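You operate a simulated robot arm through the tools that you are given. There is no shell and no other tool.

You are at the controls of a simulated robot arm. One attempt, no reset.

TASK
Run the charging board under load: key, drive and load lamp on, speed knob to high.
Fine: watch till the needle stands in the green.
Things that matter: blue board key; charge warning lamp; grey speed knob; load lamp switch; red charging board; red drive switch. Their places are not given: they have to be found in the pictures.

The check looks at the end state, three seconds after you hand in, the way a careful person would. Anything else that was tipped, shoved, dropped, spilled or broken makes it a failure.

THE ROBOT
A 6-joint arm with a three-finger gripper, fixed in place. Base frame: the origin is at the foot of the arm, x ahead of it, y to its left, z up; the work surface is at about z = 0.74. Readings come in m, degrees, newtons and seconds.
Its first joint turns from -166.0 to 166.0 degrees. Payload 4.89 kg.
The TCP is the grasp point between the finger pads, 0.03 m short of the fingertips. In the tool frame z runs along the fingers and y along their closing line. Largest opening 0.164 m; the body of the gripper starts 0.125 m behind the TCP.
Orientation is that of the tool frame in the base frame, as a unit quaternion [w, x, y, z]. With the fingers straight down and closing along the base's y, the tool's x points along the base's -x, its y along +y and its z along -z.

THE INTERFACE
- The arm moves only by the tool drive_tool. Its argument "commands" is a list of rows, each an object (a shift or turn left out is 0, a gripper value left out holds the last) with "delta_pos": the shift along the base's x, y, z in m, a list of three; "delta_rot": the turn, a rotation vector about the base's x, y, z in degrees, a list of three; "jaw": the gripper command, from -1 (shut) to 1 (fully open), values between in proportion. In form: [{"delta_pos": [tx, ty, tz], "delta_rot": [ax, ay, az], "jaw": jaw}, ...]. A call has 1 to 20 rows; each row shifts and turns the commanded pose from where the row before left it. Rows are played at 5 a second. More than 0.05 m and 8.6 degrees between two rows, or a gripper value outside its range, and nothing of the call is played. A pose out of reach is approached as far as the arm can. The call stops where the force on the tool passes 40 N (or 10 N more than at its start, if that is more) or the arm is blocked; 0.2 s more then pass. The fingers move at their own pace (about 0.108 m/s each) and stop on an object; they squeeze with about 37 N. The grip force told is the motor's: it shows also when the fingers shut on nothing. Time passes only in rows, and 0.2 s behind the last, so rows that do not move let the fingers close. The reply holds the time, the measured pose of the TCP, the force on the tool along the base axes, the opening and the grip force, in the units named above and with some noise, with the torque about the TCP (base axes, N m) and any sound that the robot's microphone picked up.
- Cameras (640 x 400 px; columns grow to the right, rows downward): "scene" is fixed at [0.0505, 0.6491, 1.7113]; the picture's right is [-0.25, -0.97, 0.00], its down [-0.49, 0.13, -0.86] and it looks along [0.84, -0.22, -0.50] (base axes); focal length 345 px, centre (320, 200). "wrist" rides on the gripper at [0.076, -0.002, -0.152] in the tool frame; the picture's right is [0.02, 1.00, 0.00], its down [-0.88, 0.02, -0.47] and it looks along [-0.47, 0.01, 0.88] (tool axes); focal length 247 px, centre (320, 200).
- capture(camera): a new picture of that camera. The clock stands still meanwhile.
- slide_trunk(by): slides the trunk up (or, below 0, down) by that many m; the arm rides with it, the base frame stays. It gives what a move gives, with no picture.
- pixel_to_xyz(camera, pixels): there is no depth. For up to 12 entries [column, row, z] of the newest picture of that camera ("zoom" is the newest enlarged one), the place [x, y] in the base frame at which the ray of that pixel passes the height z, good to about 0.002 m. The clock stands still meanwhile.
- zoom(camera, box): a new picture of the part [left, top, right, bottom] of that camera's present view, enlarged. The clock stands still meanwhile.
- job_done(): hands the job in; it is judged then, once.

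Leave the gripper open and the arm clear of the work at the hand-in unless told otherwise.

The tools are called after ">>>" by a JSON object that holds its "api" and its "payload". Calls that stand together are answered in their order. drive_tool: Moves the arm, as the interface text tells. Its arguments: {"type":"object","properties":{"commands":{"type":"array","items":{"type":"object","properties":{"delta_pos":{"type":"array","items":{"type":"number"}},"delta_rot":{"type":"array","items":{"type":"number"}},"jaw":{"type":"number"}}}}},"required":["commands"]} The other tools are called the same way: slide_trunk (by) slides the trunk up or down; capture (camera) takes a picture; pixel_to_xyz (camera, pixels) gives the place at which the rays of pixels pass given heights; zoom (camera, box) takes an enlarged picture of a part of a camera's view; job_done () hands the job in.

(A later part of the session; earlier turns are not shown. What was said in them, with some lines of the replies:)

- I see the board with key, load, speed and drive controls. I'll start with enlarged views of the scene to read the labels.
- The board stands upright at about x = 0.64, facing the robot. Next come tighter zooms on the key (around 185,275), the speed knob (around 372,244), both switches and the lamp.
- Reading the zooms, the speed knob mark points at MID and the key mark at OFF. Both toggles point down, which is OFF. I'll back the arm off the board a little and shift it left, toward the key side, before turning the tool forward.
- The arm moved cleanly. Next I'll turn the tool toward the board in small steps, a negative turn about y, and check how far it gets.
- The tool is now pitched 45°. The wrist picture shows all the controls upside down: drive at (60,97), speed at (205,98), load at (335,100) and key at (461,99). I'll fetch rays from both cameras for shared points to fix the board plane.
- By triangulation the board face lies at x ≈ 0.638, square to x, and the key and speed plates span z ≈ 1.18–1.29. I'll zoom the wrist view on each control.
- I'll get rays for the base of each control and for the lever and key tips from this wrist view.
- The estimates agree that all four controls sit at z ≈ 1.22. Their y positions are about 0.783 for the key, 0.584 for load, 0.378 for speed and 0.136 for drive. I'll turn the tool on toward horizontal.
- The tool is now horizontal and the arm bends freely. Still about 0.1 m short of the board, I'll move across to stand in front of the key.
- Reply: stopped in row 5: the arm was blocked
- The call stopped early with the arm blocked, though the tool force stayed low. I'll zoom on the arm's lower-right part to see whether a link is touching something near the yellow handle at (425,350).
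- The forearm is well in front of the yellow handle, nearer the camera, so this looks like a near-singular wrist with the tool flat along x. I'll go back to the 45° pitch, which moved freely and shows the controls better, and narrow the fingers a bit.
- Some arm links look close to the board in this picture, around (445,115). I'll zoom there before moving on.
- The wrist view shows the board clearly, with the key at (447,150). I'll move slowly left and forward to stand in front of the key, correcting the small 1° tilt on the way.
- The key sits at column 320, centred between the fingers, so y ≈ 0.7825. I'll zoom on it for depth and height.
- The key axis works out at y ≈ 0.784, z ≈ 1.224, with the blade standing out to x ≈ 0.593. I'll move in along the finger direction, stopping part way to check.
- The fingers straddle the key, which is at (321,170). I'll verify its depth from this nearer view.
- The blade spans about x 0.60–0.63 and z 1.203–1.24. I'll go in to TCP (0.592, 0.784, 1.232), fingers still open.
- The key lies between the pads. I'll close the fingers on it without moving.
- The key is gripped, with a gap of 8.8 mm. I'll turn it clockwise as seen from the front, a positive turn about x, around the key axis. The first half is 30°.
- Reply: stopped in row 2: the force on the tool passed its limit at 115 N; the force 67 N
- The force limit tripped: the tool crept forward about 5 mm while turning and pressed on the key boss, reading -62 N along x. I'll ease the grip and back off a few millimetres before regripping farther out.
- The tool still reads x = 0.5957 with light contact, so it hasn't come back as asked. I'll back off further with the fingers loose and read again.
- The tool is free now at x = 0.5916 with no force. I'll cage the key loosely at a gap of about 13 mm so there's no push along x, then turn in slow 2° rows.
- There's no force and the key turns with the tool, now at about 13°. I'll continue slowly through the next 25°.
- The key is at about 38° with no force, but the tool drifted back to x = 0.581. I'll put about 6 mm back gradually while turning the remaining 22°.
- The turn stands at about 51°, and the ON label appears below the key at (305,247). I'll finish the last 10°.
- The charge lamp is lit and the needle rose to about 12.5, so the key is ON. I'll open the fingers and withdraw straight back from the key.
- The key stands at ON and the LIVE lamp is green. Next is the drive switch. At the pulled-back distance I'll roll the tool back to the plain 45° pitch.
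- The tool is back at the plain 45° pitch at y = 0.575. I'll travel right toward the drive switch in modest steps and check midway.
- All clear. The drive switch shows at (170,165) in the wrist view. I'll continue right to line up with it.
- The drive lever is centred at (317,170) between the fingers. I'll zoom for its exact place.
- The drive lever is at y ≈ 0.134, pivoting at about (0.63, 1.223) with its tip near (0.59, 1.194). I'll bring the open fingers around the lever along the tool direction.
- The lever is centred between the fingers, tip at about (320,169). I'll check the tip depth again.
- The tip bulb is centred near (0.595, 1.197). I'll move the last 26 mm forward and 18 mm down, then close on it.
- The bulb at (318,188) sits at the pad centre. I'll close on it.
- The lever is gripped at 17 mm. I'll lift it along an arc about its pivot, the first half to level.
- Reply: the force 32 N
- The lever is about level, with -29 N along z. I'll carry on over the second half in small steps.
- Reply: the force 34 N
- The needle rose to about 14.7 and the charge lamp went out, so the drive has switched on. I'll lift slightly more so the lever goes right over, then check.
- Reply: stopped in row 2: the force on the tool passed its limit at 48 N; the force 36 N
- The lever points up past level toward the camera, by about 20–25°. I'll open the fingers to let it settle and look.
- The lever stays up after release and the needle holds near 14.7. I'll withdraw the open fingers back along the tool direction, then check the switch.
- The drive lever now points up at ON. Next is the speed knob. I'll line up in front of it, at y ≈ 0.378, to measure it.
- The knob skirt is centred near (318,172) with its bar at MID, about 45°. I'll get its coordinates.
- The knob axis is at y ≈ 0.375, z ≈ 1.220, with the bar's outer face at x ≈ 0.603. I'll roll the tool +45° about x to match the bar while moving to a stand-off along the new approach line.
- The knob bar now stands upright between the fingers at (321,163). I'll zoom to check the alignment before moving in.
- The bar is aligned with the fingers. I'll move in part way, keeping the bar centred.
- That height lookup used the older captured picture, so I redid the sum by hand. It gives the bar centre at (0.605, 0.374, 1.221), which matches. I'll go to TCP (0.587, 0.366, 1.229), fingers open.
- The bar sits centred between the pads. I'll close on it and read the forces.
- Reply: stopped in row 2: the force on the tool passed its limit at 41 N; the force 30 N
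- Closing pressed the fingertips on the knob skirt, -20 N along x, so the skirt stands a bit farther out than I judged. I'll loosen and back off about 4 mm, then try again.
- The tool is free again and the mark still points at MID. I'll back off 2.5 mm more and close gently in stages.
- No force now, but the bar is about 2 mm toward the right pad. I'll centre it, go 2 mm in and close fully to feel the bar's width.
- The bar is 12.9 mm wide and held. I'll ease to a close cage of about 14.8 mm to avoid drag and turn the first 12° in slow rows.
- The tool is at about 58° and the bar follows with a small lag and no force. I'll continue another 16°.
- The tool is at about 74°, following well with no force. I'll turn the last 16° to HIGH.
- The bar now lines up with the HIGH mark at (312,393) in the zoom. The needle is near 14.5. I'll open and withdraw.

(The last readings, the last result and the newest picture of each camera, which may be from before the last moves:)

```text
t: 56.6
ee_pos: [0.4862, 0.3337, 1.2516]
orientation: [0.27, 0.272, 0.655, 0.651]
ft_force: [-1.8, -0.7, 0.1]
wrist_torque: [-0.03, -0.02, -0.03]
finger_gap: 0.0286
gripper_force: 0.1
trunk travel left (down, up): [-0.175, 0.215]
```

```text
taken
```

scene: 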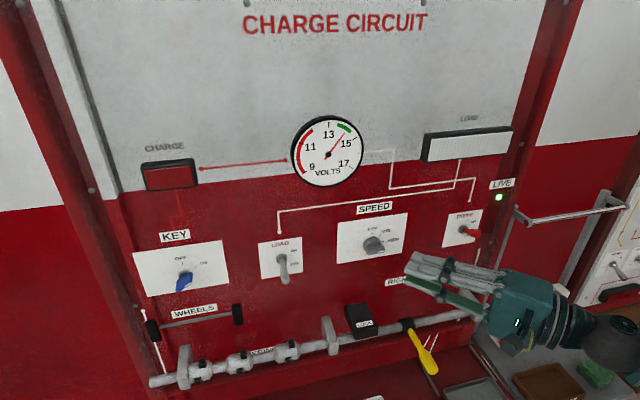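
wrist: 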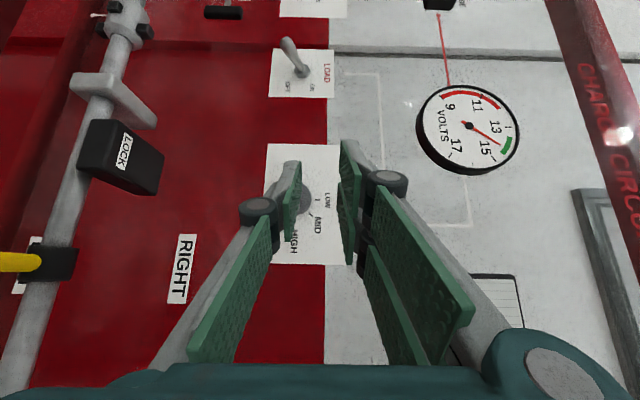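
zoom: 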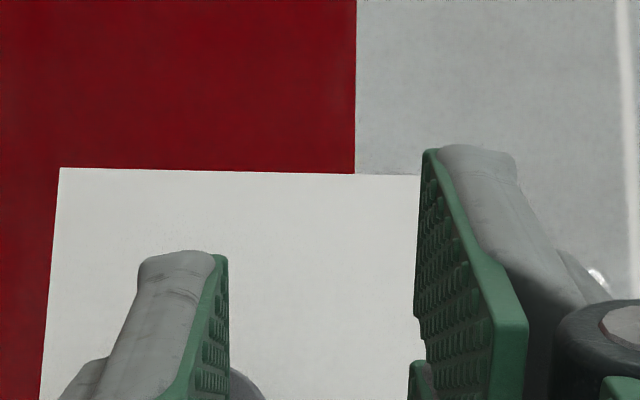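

I'll check the knob and the drive switch in the scene view.

>>> {"api": "zoom", "payload": {"camera": "scene", "box": [330, 205, 426, 265]}}

>>> {"api": "zoom", "payload": {"camera": "scene", "box": [430, 195, 526, 255]}}

>>> {"api": "zoom", "payload": {"camera": "scene", "box": [142, 240, 238, 300]}}

```text
6.67 times, centred on (378, 235) of scene
```

zoom: 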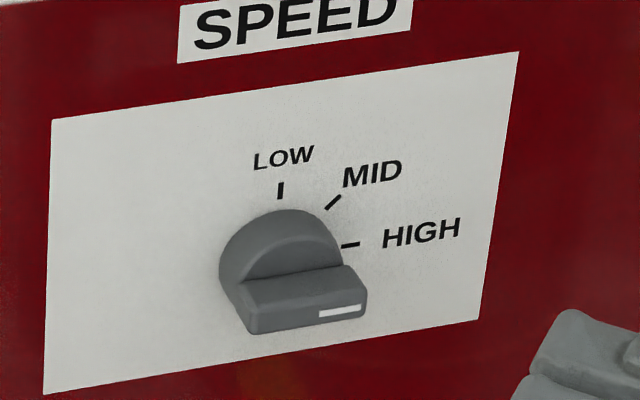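

```text
6.67 times, centred on (478, 225) of scene
```

zoom: 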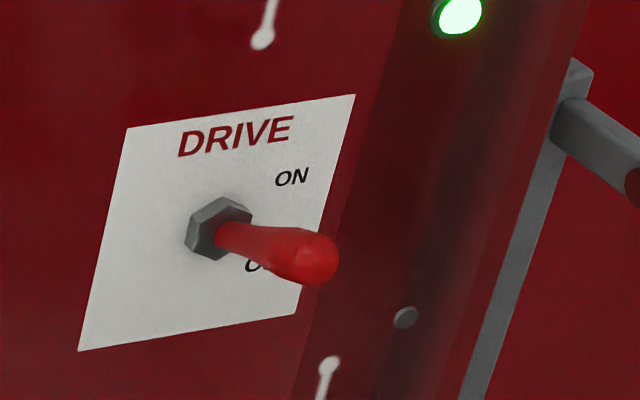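

```text
6.67 times, centred on (190, 270) of scene
```

zoom: 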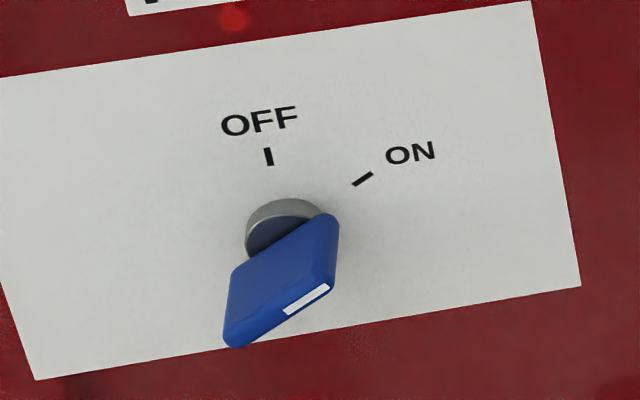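

Key ON, drive ON and speed HIGH are all confirmed. The load switch is left. I'll roll the tool back to the plain 45° pitch while moving across to y ≈ 0.584, well clear of the board.

>>> {"api": "drive_tool", "payload": {"commands": [{"delta_pos": [-0.002, 0.0139, 0.0027], "delta_rot": [-5, 0, 0]}, {"delta_pos": [-0.002, 0.0139, 0.0027], "delta_rot": [-5, 0, 0]}, {"delta_pos": [-0.002, 0.0139, 0.0027], "delta_rot": [-5, 0, 0]}, {"delta_pos": [0, 0.0139, 0.0027], "delta_rot": [-5, 0, 0]}, {"delta_pos": [0, 0.0139, 0.0027], "delta_rot": [-5, 0, 0]}, {"delta_pos": [0, 0.0139, 0.0027], "delta_rot": [-5, 0, 0]}, {"delta_pos": [0, 0.0139, 0.0027], "delta_rot": [-5, 0, 0]}, {"delta_pos": [0, 0.0139, 0.0027], "delta_rot": [-5, 0, 0]}, {"delta_pos": [0, 0.0139, 0.0027], "delta_rot": [-5, 0, 0]}, {"delta_pos": [0, 0.0139, 0.0027], "delta_rot": [-5, 0, 0]}, {"delta_pos": [0, 0.0139, 0.0027], "delta_rot": [-5, 0, 0]}, {"delta_pos": [0, 0.0139, 0.0027], "delta_rot": [-5, 0, 0]}, {"delta_pos": [0, 0.0139, 0.0027], "delta_rot": [-5, 0, 0]}, {"delta_pos": [0, 0.0139, 0.0027], "delta_rot": [-5, 0, 0]}, {"delta_pos": [0, 0.0139, 0.0027], "delta_rot": [-5, 0, 0]}, {"delta_pos": [0, 0.0139, 0.0027], "delta_rot": [-5, 0, 0]}, {"delta_pos": [0, 0.0139, 0.0027], "delta_rot": [-5, 0, 0]}, {"delta_pos": [0, 0.0139, 0.0027], "delta_rot": [-5, 0, 0], "jaw": -0.5}, {}, {}]}}

>>> {"api": "capture", "payload": {"camera": "wrist"}}

>>> {"api": "zoom", "payload": {"camera": "wrist", "box": [272, 120, 368, 180]}}

>>> {"api": "capture", "payload": {"camera": "scene"}}

```text
t: 60.8
ee_pos: [0.482, 0.5842, 1.2991]
orientation: [0.382, 0.002, 0.924, -0.004]
ft_force: [0.4, 1.5, -0.7]
wrist_torque: [-0.07, -0.01, -0.07]
finger_gap: 0.041
gripper_force: 0.3
trunk travel left (down, up): [-0.175, 0.215]
```

```text
taken
```

wrist: 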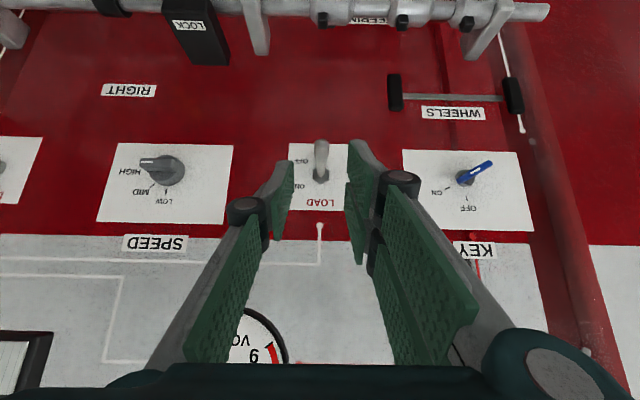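

```text
6.67 times, centred on (320, 150) of wrist
```

zoom: 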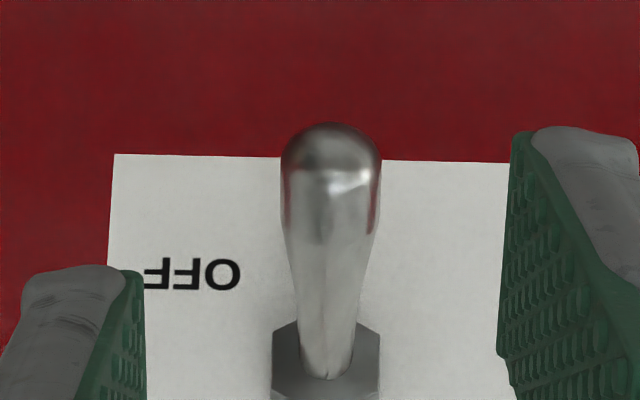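

```text
taken
```

scene: 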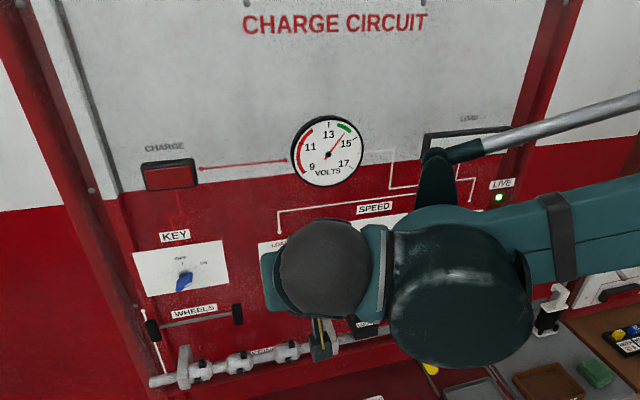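

The load lever has the same geometry as the drive lever, tip row 139 and nut row 174. I'll confirm its y.

>>> {"api": "pixel_to_xyz", "payload": {"camera": "wrist", "pixels": [[321.5, 139, 1.19], [321, 174, 1.22], [321.5, 150, 1.2]]}}

```text
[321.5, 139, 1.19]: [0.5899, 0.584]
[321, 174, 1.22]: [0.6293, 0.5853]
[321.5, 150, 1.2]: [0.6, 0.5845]
```

Lever y ≈ 0.585, tip at (0.590, 1.19). I'll bring the open fingers around it as I did with the drive lever.

>>> {"api": "drive_tool", "payload": {"commands": [{"delta_pos": [0.0165, 0.0002, -0.0145]}, {"delta_pos": [0.0165, 0.0002, -0.0145]}, {"delta_pos": [0.0165, 0.0002, -0.0145]}, {"delta_pos": [0.0165, 0.0002, -0.0145]}, {"delta_pos": [0.014, 0.0, -0.0125]}, {"delta_pos": [0.013, 0.0, -0.0115]}, {"delta_pos": [0.013, 0.0, -0.0115]}, {}, {}]}}

>>> {"api": "capture", "payload": {"camera": "wrist"}}

```text
t: 62.8
ee_pos: [0.5865, 0.5838, 1.2046]
orientation: [0.383, 0.002, 0.924, -0.004]
ft_force: [0.2, 0.7, 0.7]
wrist_torque: [-0.01, 0.02, 0.0]
finger_gap: 0.0409
gripper_force: 0.1
trunk travel left (down, up): [-0.175, 0.215]
```

```text
taken
```

wrist: 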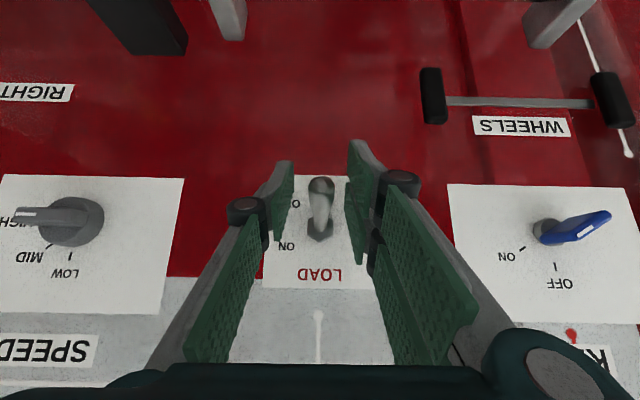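

The load lever sits centred between the pads at (320,190). I'll close on it and lift along its arc.

>>> {"api": "drive_tool", "payload": {"commands": [{"jaw": -1}, {"jaw": -1}, {"jaw": -1}, {"delta_pos": [-0.0016, 0, 0.0037]}, {"delta_pos": [-0.0015, 0, 0.0037]}, {"delta_pos": [-0.001, 0, 0.0039]}, {"delta_pos": [-0.0009, 0, 0.0039]}, {"delta_pos": [-0.0003, 0, 0.004]}, {"delta_pos": [-0.0003, 0, 0.004]}]}}

>>> {"api": "zoom", "payload": {"camera": "wrist", "box": [256, 130, 384, 210]}}

```text
t: 64.8
ee_pos: [0.5826, 0.5851, 1.2287]
orientation: [0.382, 0.001, 0.924, -0.003]
ft_force: [3.0, -2.4, -21.7]
wrist_torque: [-0.06, 1.08, 0.13]
finger_gap: 0.0175
gripper_force: 45.1
trunk travel left (down, up): [-0.175, 0.215]
```

```text
5.00 times, centred on (320, 170) of wrist
```

zoom: 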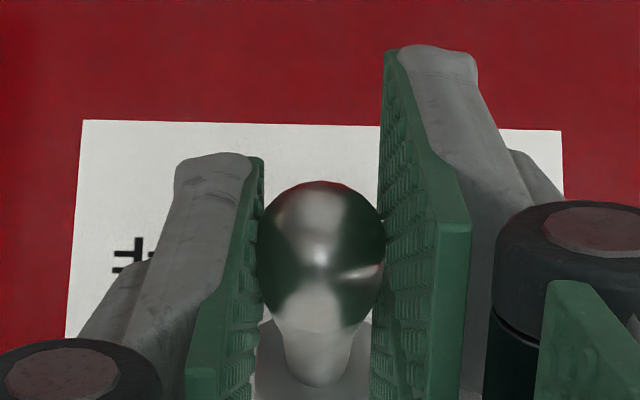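

The lever is near level with about 22 N. I'll carry on up the second half of the arc.

>>> {"api": "drive_tool", "payload": {"commands": [{"delta_pos": [0.0003, 0, 0.004]}, {"delta_pos": [0.0003, 0, 0.004]}, {"delta_pos": [0.0009, 0, 0.0039]}, {"delta_pos": [0.001, 0, 0.0039]}, {"delta_pos": [0.001, 0, 0.0037]}]}}

>>> {"api": "zoom", "payload": {"camera": "wrist", "box": [256, 130, 384, 210]}}

>>> {"api": "capture", "payload": {"camera": "scene"}}

```text
t: 66.0
ee_pos: [0.5856, 0.5856, 1.2471]
orientation: [0.383, 0.001, 0.924, -0.003]
ft_force: [-10.2, -1.9, -22.8]
wrist_torque: [-0.04, 1.44, -0.01]
finger_gap: 0.0181
gripper_force: 45.5
trunk travel left (down, up): [-0.175, 0.215]
```

```text
5.00 times, centred on (320, 170) of wrist
```

zoom: 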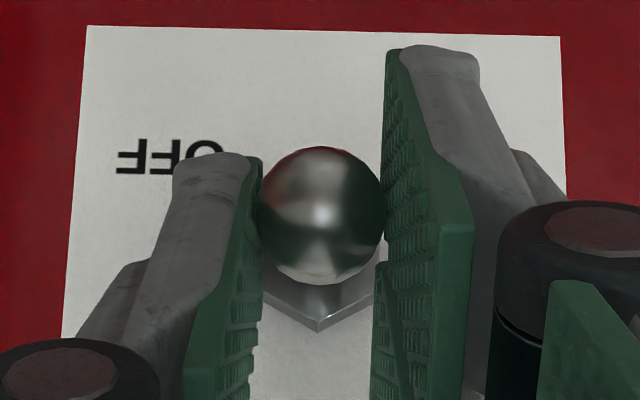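

```text
taken
```

scene: 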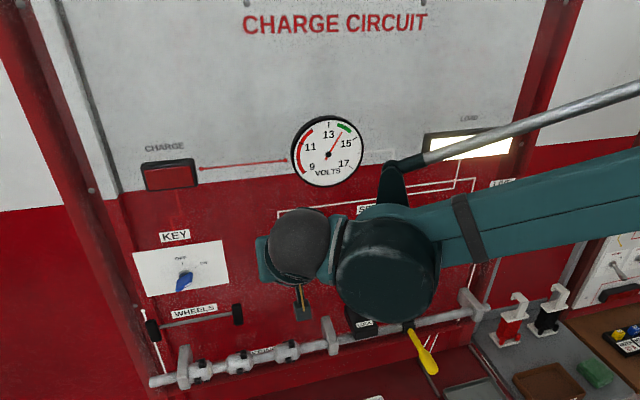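

The load lamp is lit. I'll lift a few more millimetres so the lever is fully up, then open the fingers.

>>> {"api": "drive_tool", "payload": {"commands": [{"delta_pos": [0.0, 0, 0.003]}, {"delta_pos": [0.0, 0, 0.003]}, {"jaw": -0.5}, {"jaw": -0.5}, {}]}}

>>> {"api": "zoom", "payload": {"camera": "wrist", "box": [256, 130, 384, 210]}}

```text
t: 67.2
ee_pos: [0.5851, 0.5842, 1.2537]
orientation: [0.384, 0.002, 0.923, -0.003]
ft_force: [-0.3, 0.0, 0.5]
wrist_torque: [0.0, 0.02, -0.03]
finger_gap: 0.041
gripper_force: 0.1
trunk travel left (down, up): [-0.175, 0.215]
```

```text
5.00 times, centred on (320, 170) of wrist
```

zoom: 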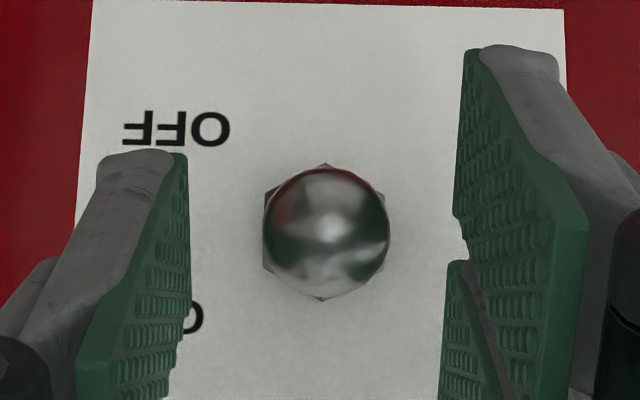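

The load lever stays up. I'll withdraw back and clear.

>>> {"api": "drive_tool", "payload": {"commands": [{"delta_pos": [-0.02, 0, 0.01]}, {"delta_pos": [-0.02, 0, 0.01]}, {"delta_pos": [-0.02, 0, 0.01]}, {"delta_pos": [-0.02, 0, 0.01]}, {"delta_pos": [-0.025, 0, 0.01]}, {"delta_pos": [0, -0.03, 0.0]}, {"delta_pos": [0, -0.03, 0.0]}, {"delta_pos": [0, -0.03, 0.0]}, {"delta_pos": [0, -0.03, 0.0]}, {"delta_pos": [0, -0.03, 0.0]}, {"delta_pos": [0, -0.03, 0.0]}, {"delta_pos": [0, -0.03, 0.0]}, {"delta_pos": [0, -0.03, 0.0]}, {"delta_pos": [0, -0.03, 0.0]}, {"delta_pos": [0, -0.03, 0.0]}, {}]}}

>>> {"api": "capture", "payload": {"camera": "scene"}}

>>> {"api": "zoom", "payload": {"camera": "scene", "box": [280, 110, 376, 170]}}

>>> {"api": "zoom", "payload": {"camera": "scene", "box": [240, 215, 336, 275]}}

```text
t: 70.6
ee_pos: [0.481, 0.2814, 1.3052]
orientation: [0.383, 0.001, 0.924, -0.002]
ft_force: [0.0, -0.2, -0.9]
wrist_torque: [0.06, -0.04, 0.02]
finger_gap: 0.041
gripper_force: 0.0
trunk travel left (down, up): [-0.175, 0.215]
```

```text
taken
```

scene: 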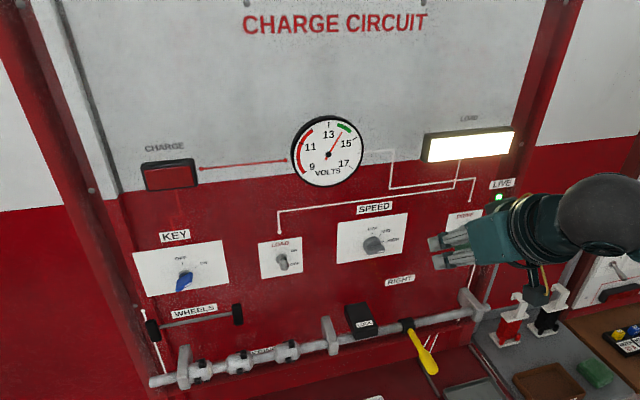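

```text
6.67 times, centred on (328, 140) of scene
```

zoom: 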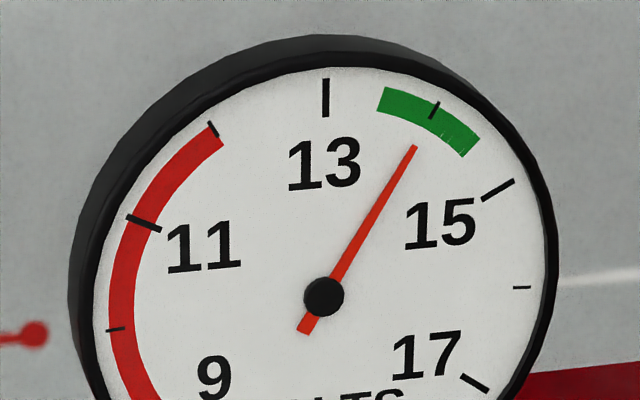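

```text
6.67 times, centred on (288, 245) of scene
```

zoom: 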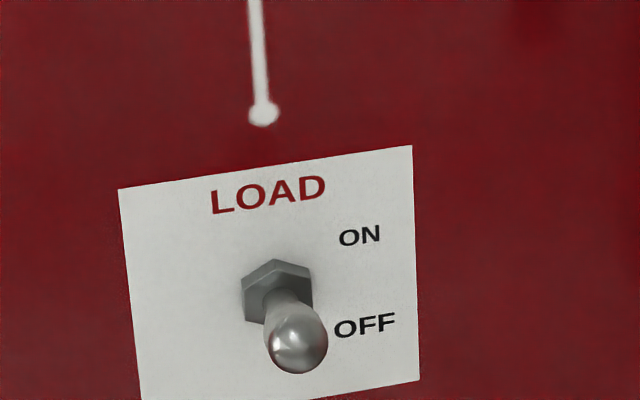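

The load lamp is lit, the charge lamp is dark and the needle points into the green band at about 14. I'll open the gripper, draw the arm a little farther back and up, and wait a few seconds to see that it holds.

>>> {"api": "drive_tool", "payload": {"commands": [{"delta_pos": [-0.015, 0, 0.02]}, {"delta_pos": [-0.015, 0, 0.02]}, {"delta_pos": [0, 0, 0.02]}, {"delta_pos": [0, 0, 0.02], "jaw": 1}, {"jaw": 1}, {}, {}, {}, {}, {}, {}, {}, {}, {}, {}, {}, {}, {}, {}, {}]}}

>>> {"api": "capture", "payload": {"camera": "scene"}}

>>> {"api": "zoom", "payload": {"camera": "scene", "box": [280, 110, 376, 170]}}

>>> {"api": "capture", "payload": {"camera": "wrist"}}

```text
t: 74.8
ee_pos: [0.4503, 0.2834, 1.3839]
orientation: [0.382, 0.001, 0.924, -0.002]
ft_force: [0.5, -0.6, -0.2]
wrist_torque: [0.03, 0.02, -0.02]
finger_gap: 0.1642
gripper_force: 0.0
trunk travel left (down, up): [-0.175, 0.215]
```

```text
taken
```

scene: 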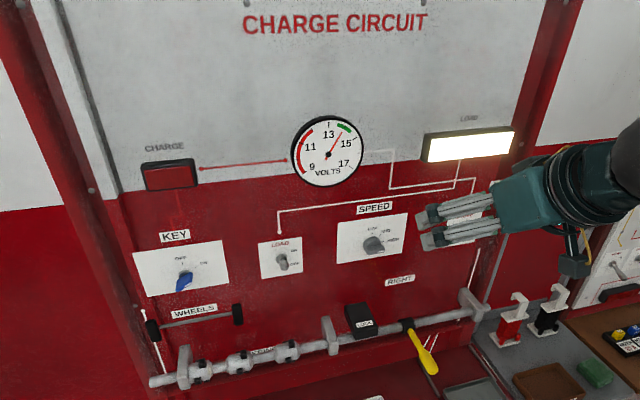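

```text
6.67 times, centred on (328, 140) of scene
```

zoom: 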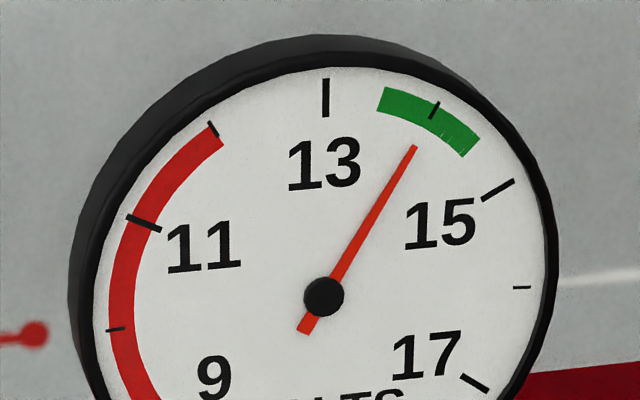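

```text
taken
```

wrist: 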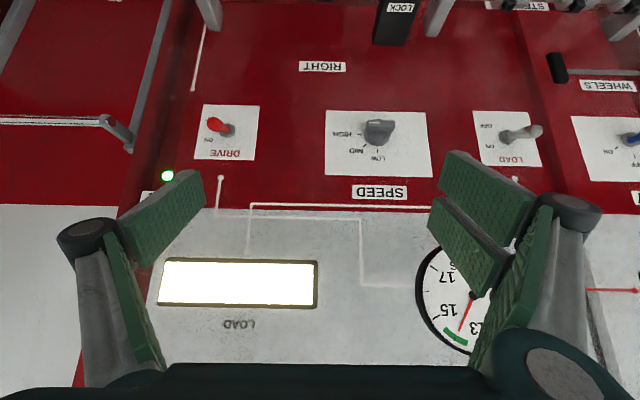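

The needle has held in the green for four seconds and the LIVE lamp is on. One last look at the controls before handing in.

>>> {"api": "zoom", "payload": {"camera": "wrist", "box": [180, 80, 440, 242]}}

>>> {"api": "zoom", "payload": {"camera": "scene", "box": [120, 200, 440, 400]}}

```text
2.46 times, centred on (310, 161) of wrist
```

zoom: 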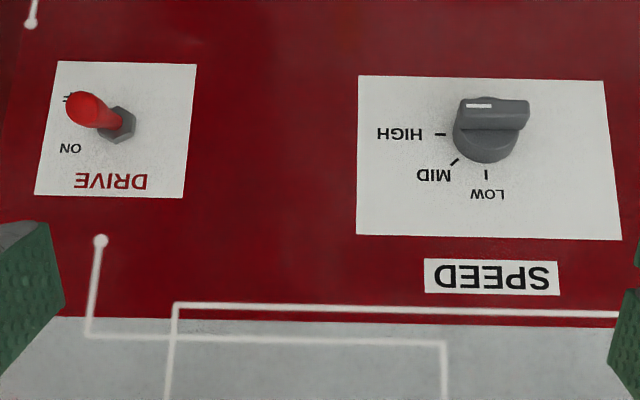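

```text
2.00 times, centred on (280, 300) of scene
```

zoom: 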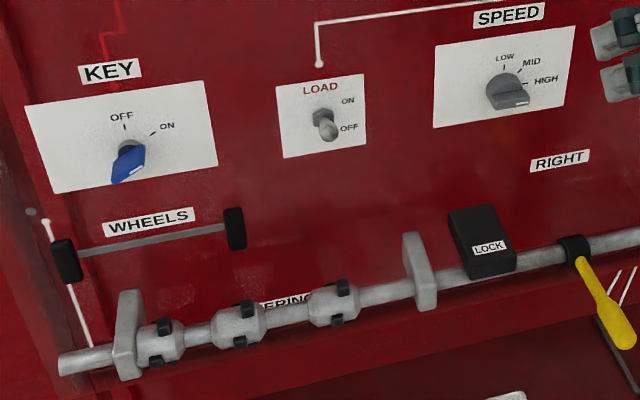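

Everything reads as asked: key ON, drive ON, load lamp lit, speed HIGH, charge lamp out and the needle steady in the green. The gripper is open and the arm is clear of the board, and nothing else has moved. Handing in.

>>> {"api": "job_done", "payload": {}}

```text
The job is handed in.
```

The charging board is running under load and the job is handed in. I don't have the check's result.

At hand-in:
- **Key:** on, and the LIVE lamp is green.
- **Drive switch:** on.
- **Load lamp:** switched on and lit.
- **Speed knob:** at HIGH, lined up with its mark.
- **Charge warning lamp:** it lit with the key and went out once the drive came on.
- **Needle:** at about 14 volts, inside the green band. It read the same before and after a wait of about four seconds.

The force limit stopped the arm three times: at the key (115 N peak), the drive lever (48 N) and the speed knob (41 N). At the key and the knob I eased off and regripped farther out. At the drive lever I simply let go. I saw no damage afterwards, and nothing else on or near the board looked moved. The gripper is open and the arm is clear of the board.
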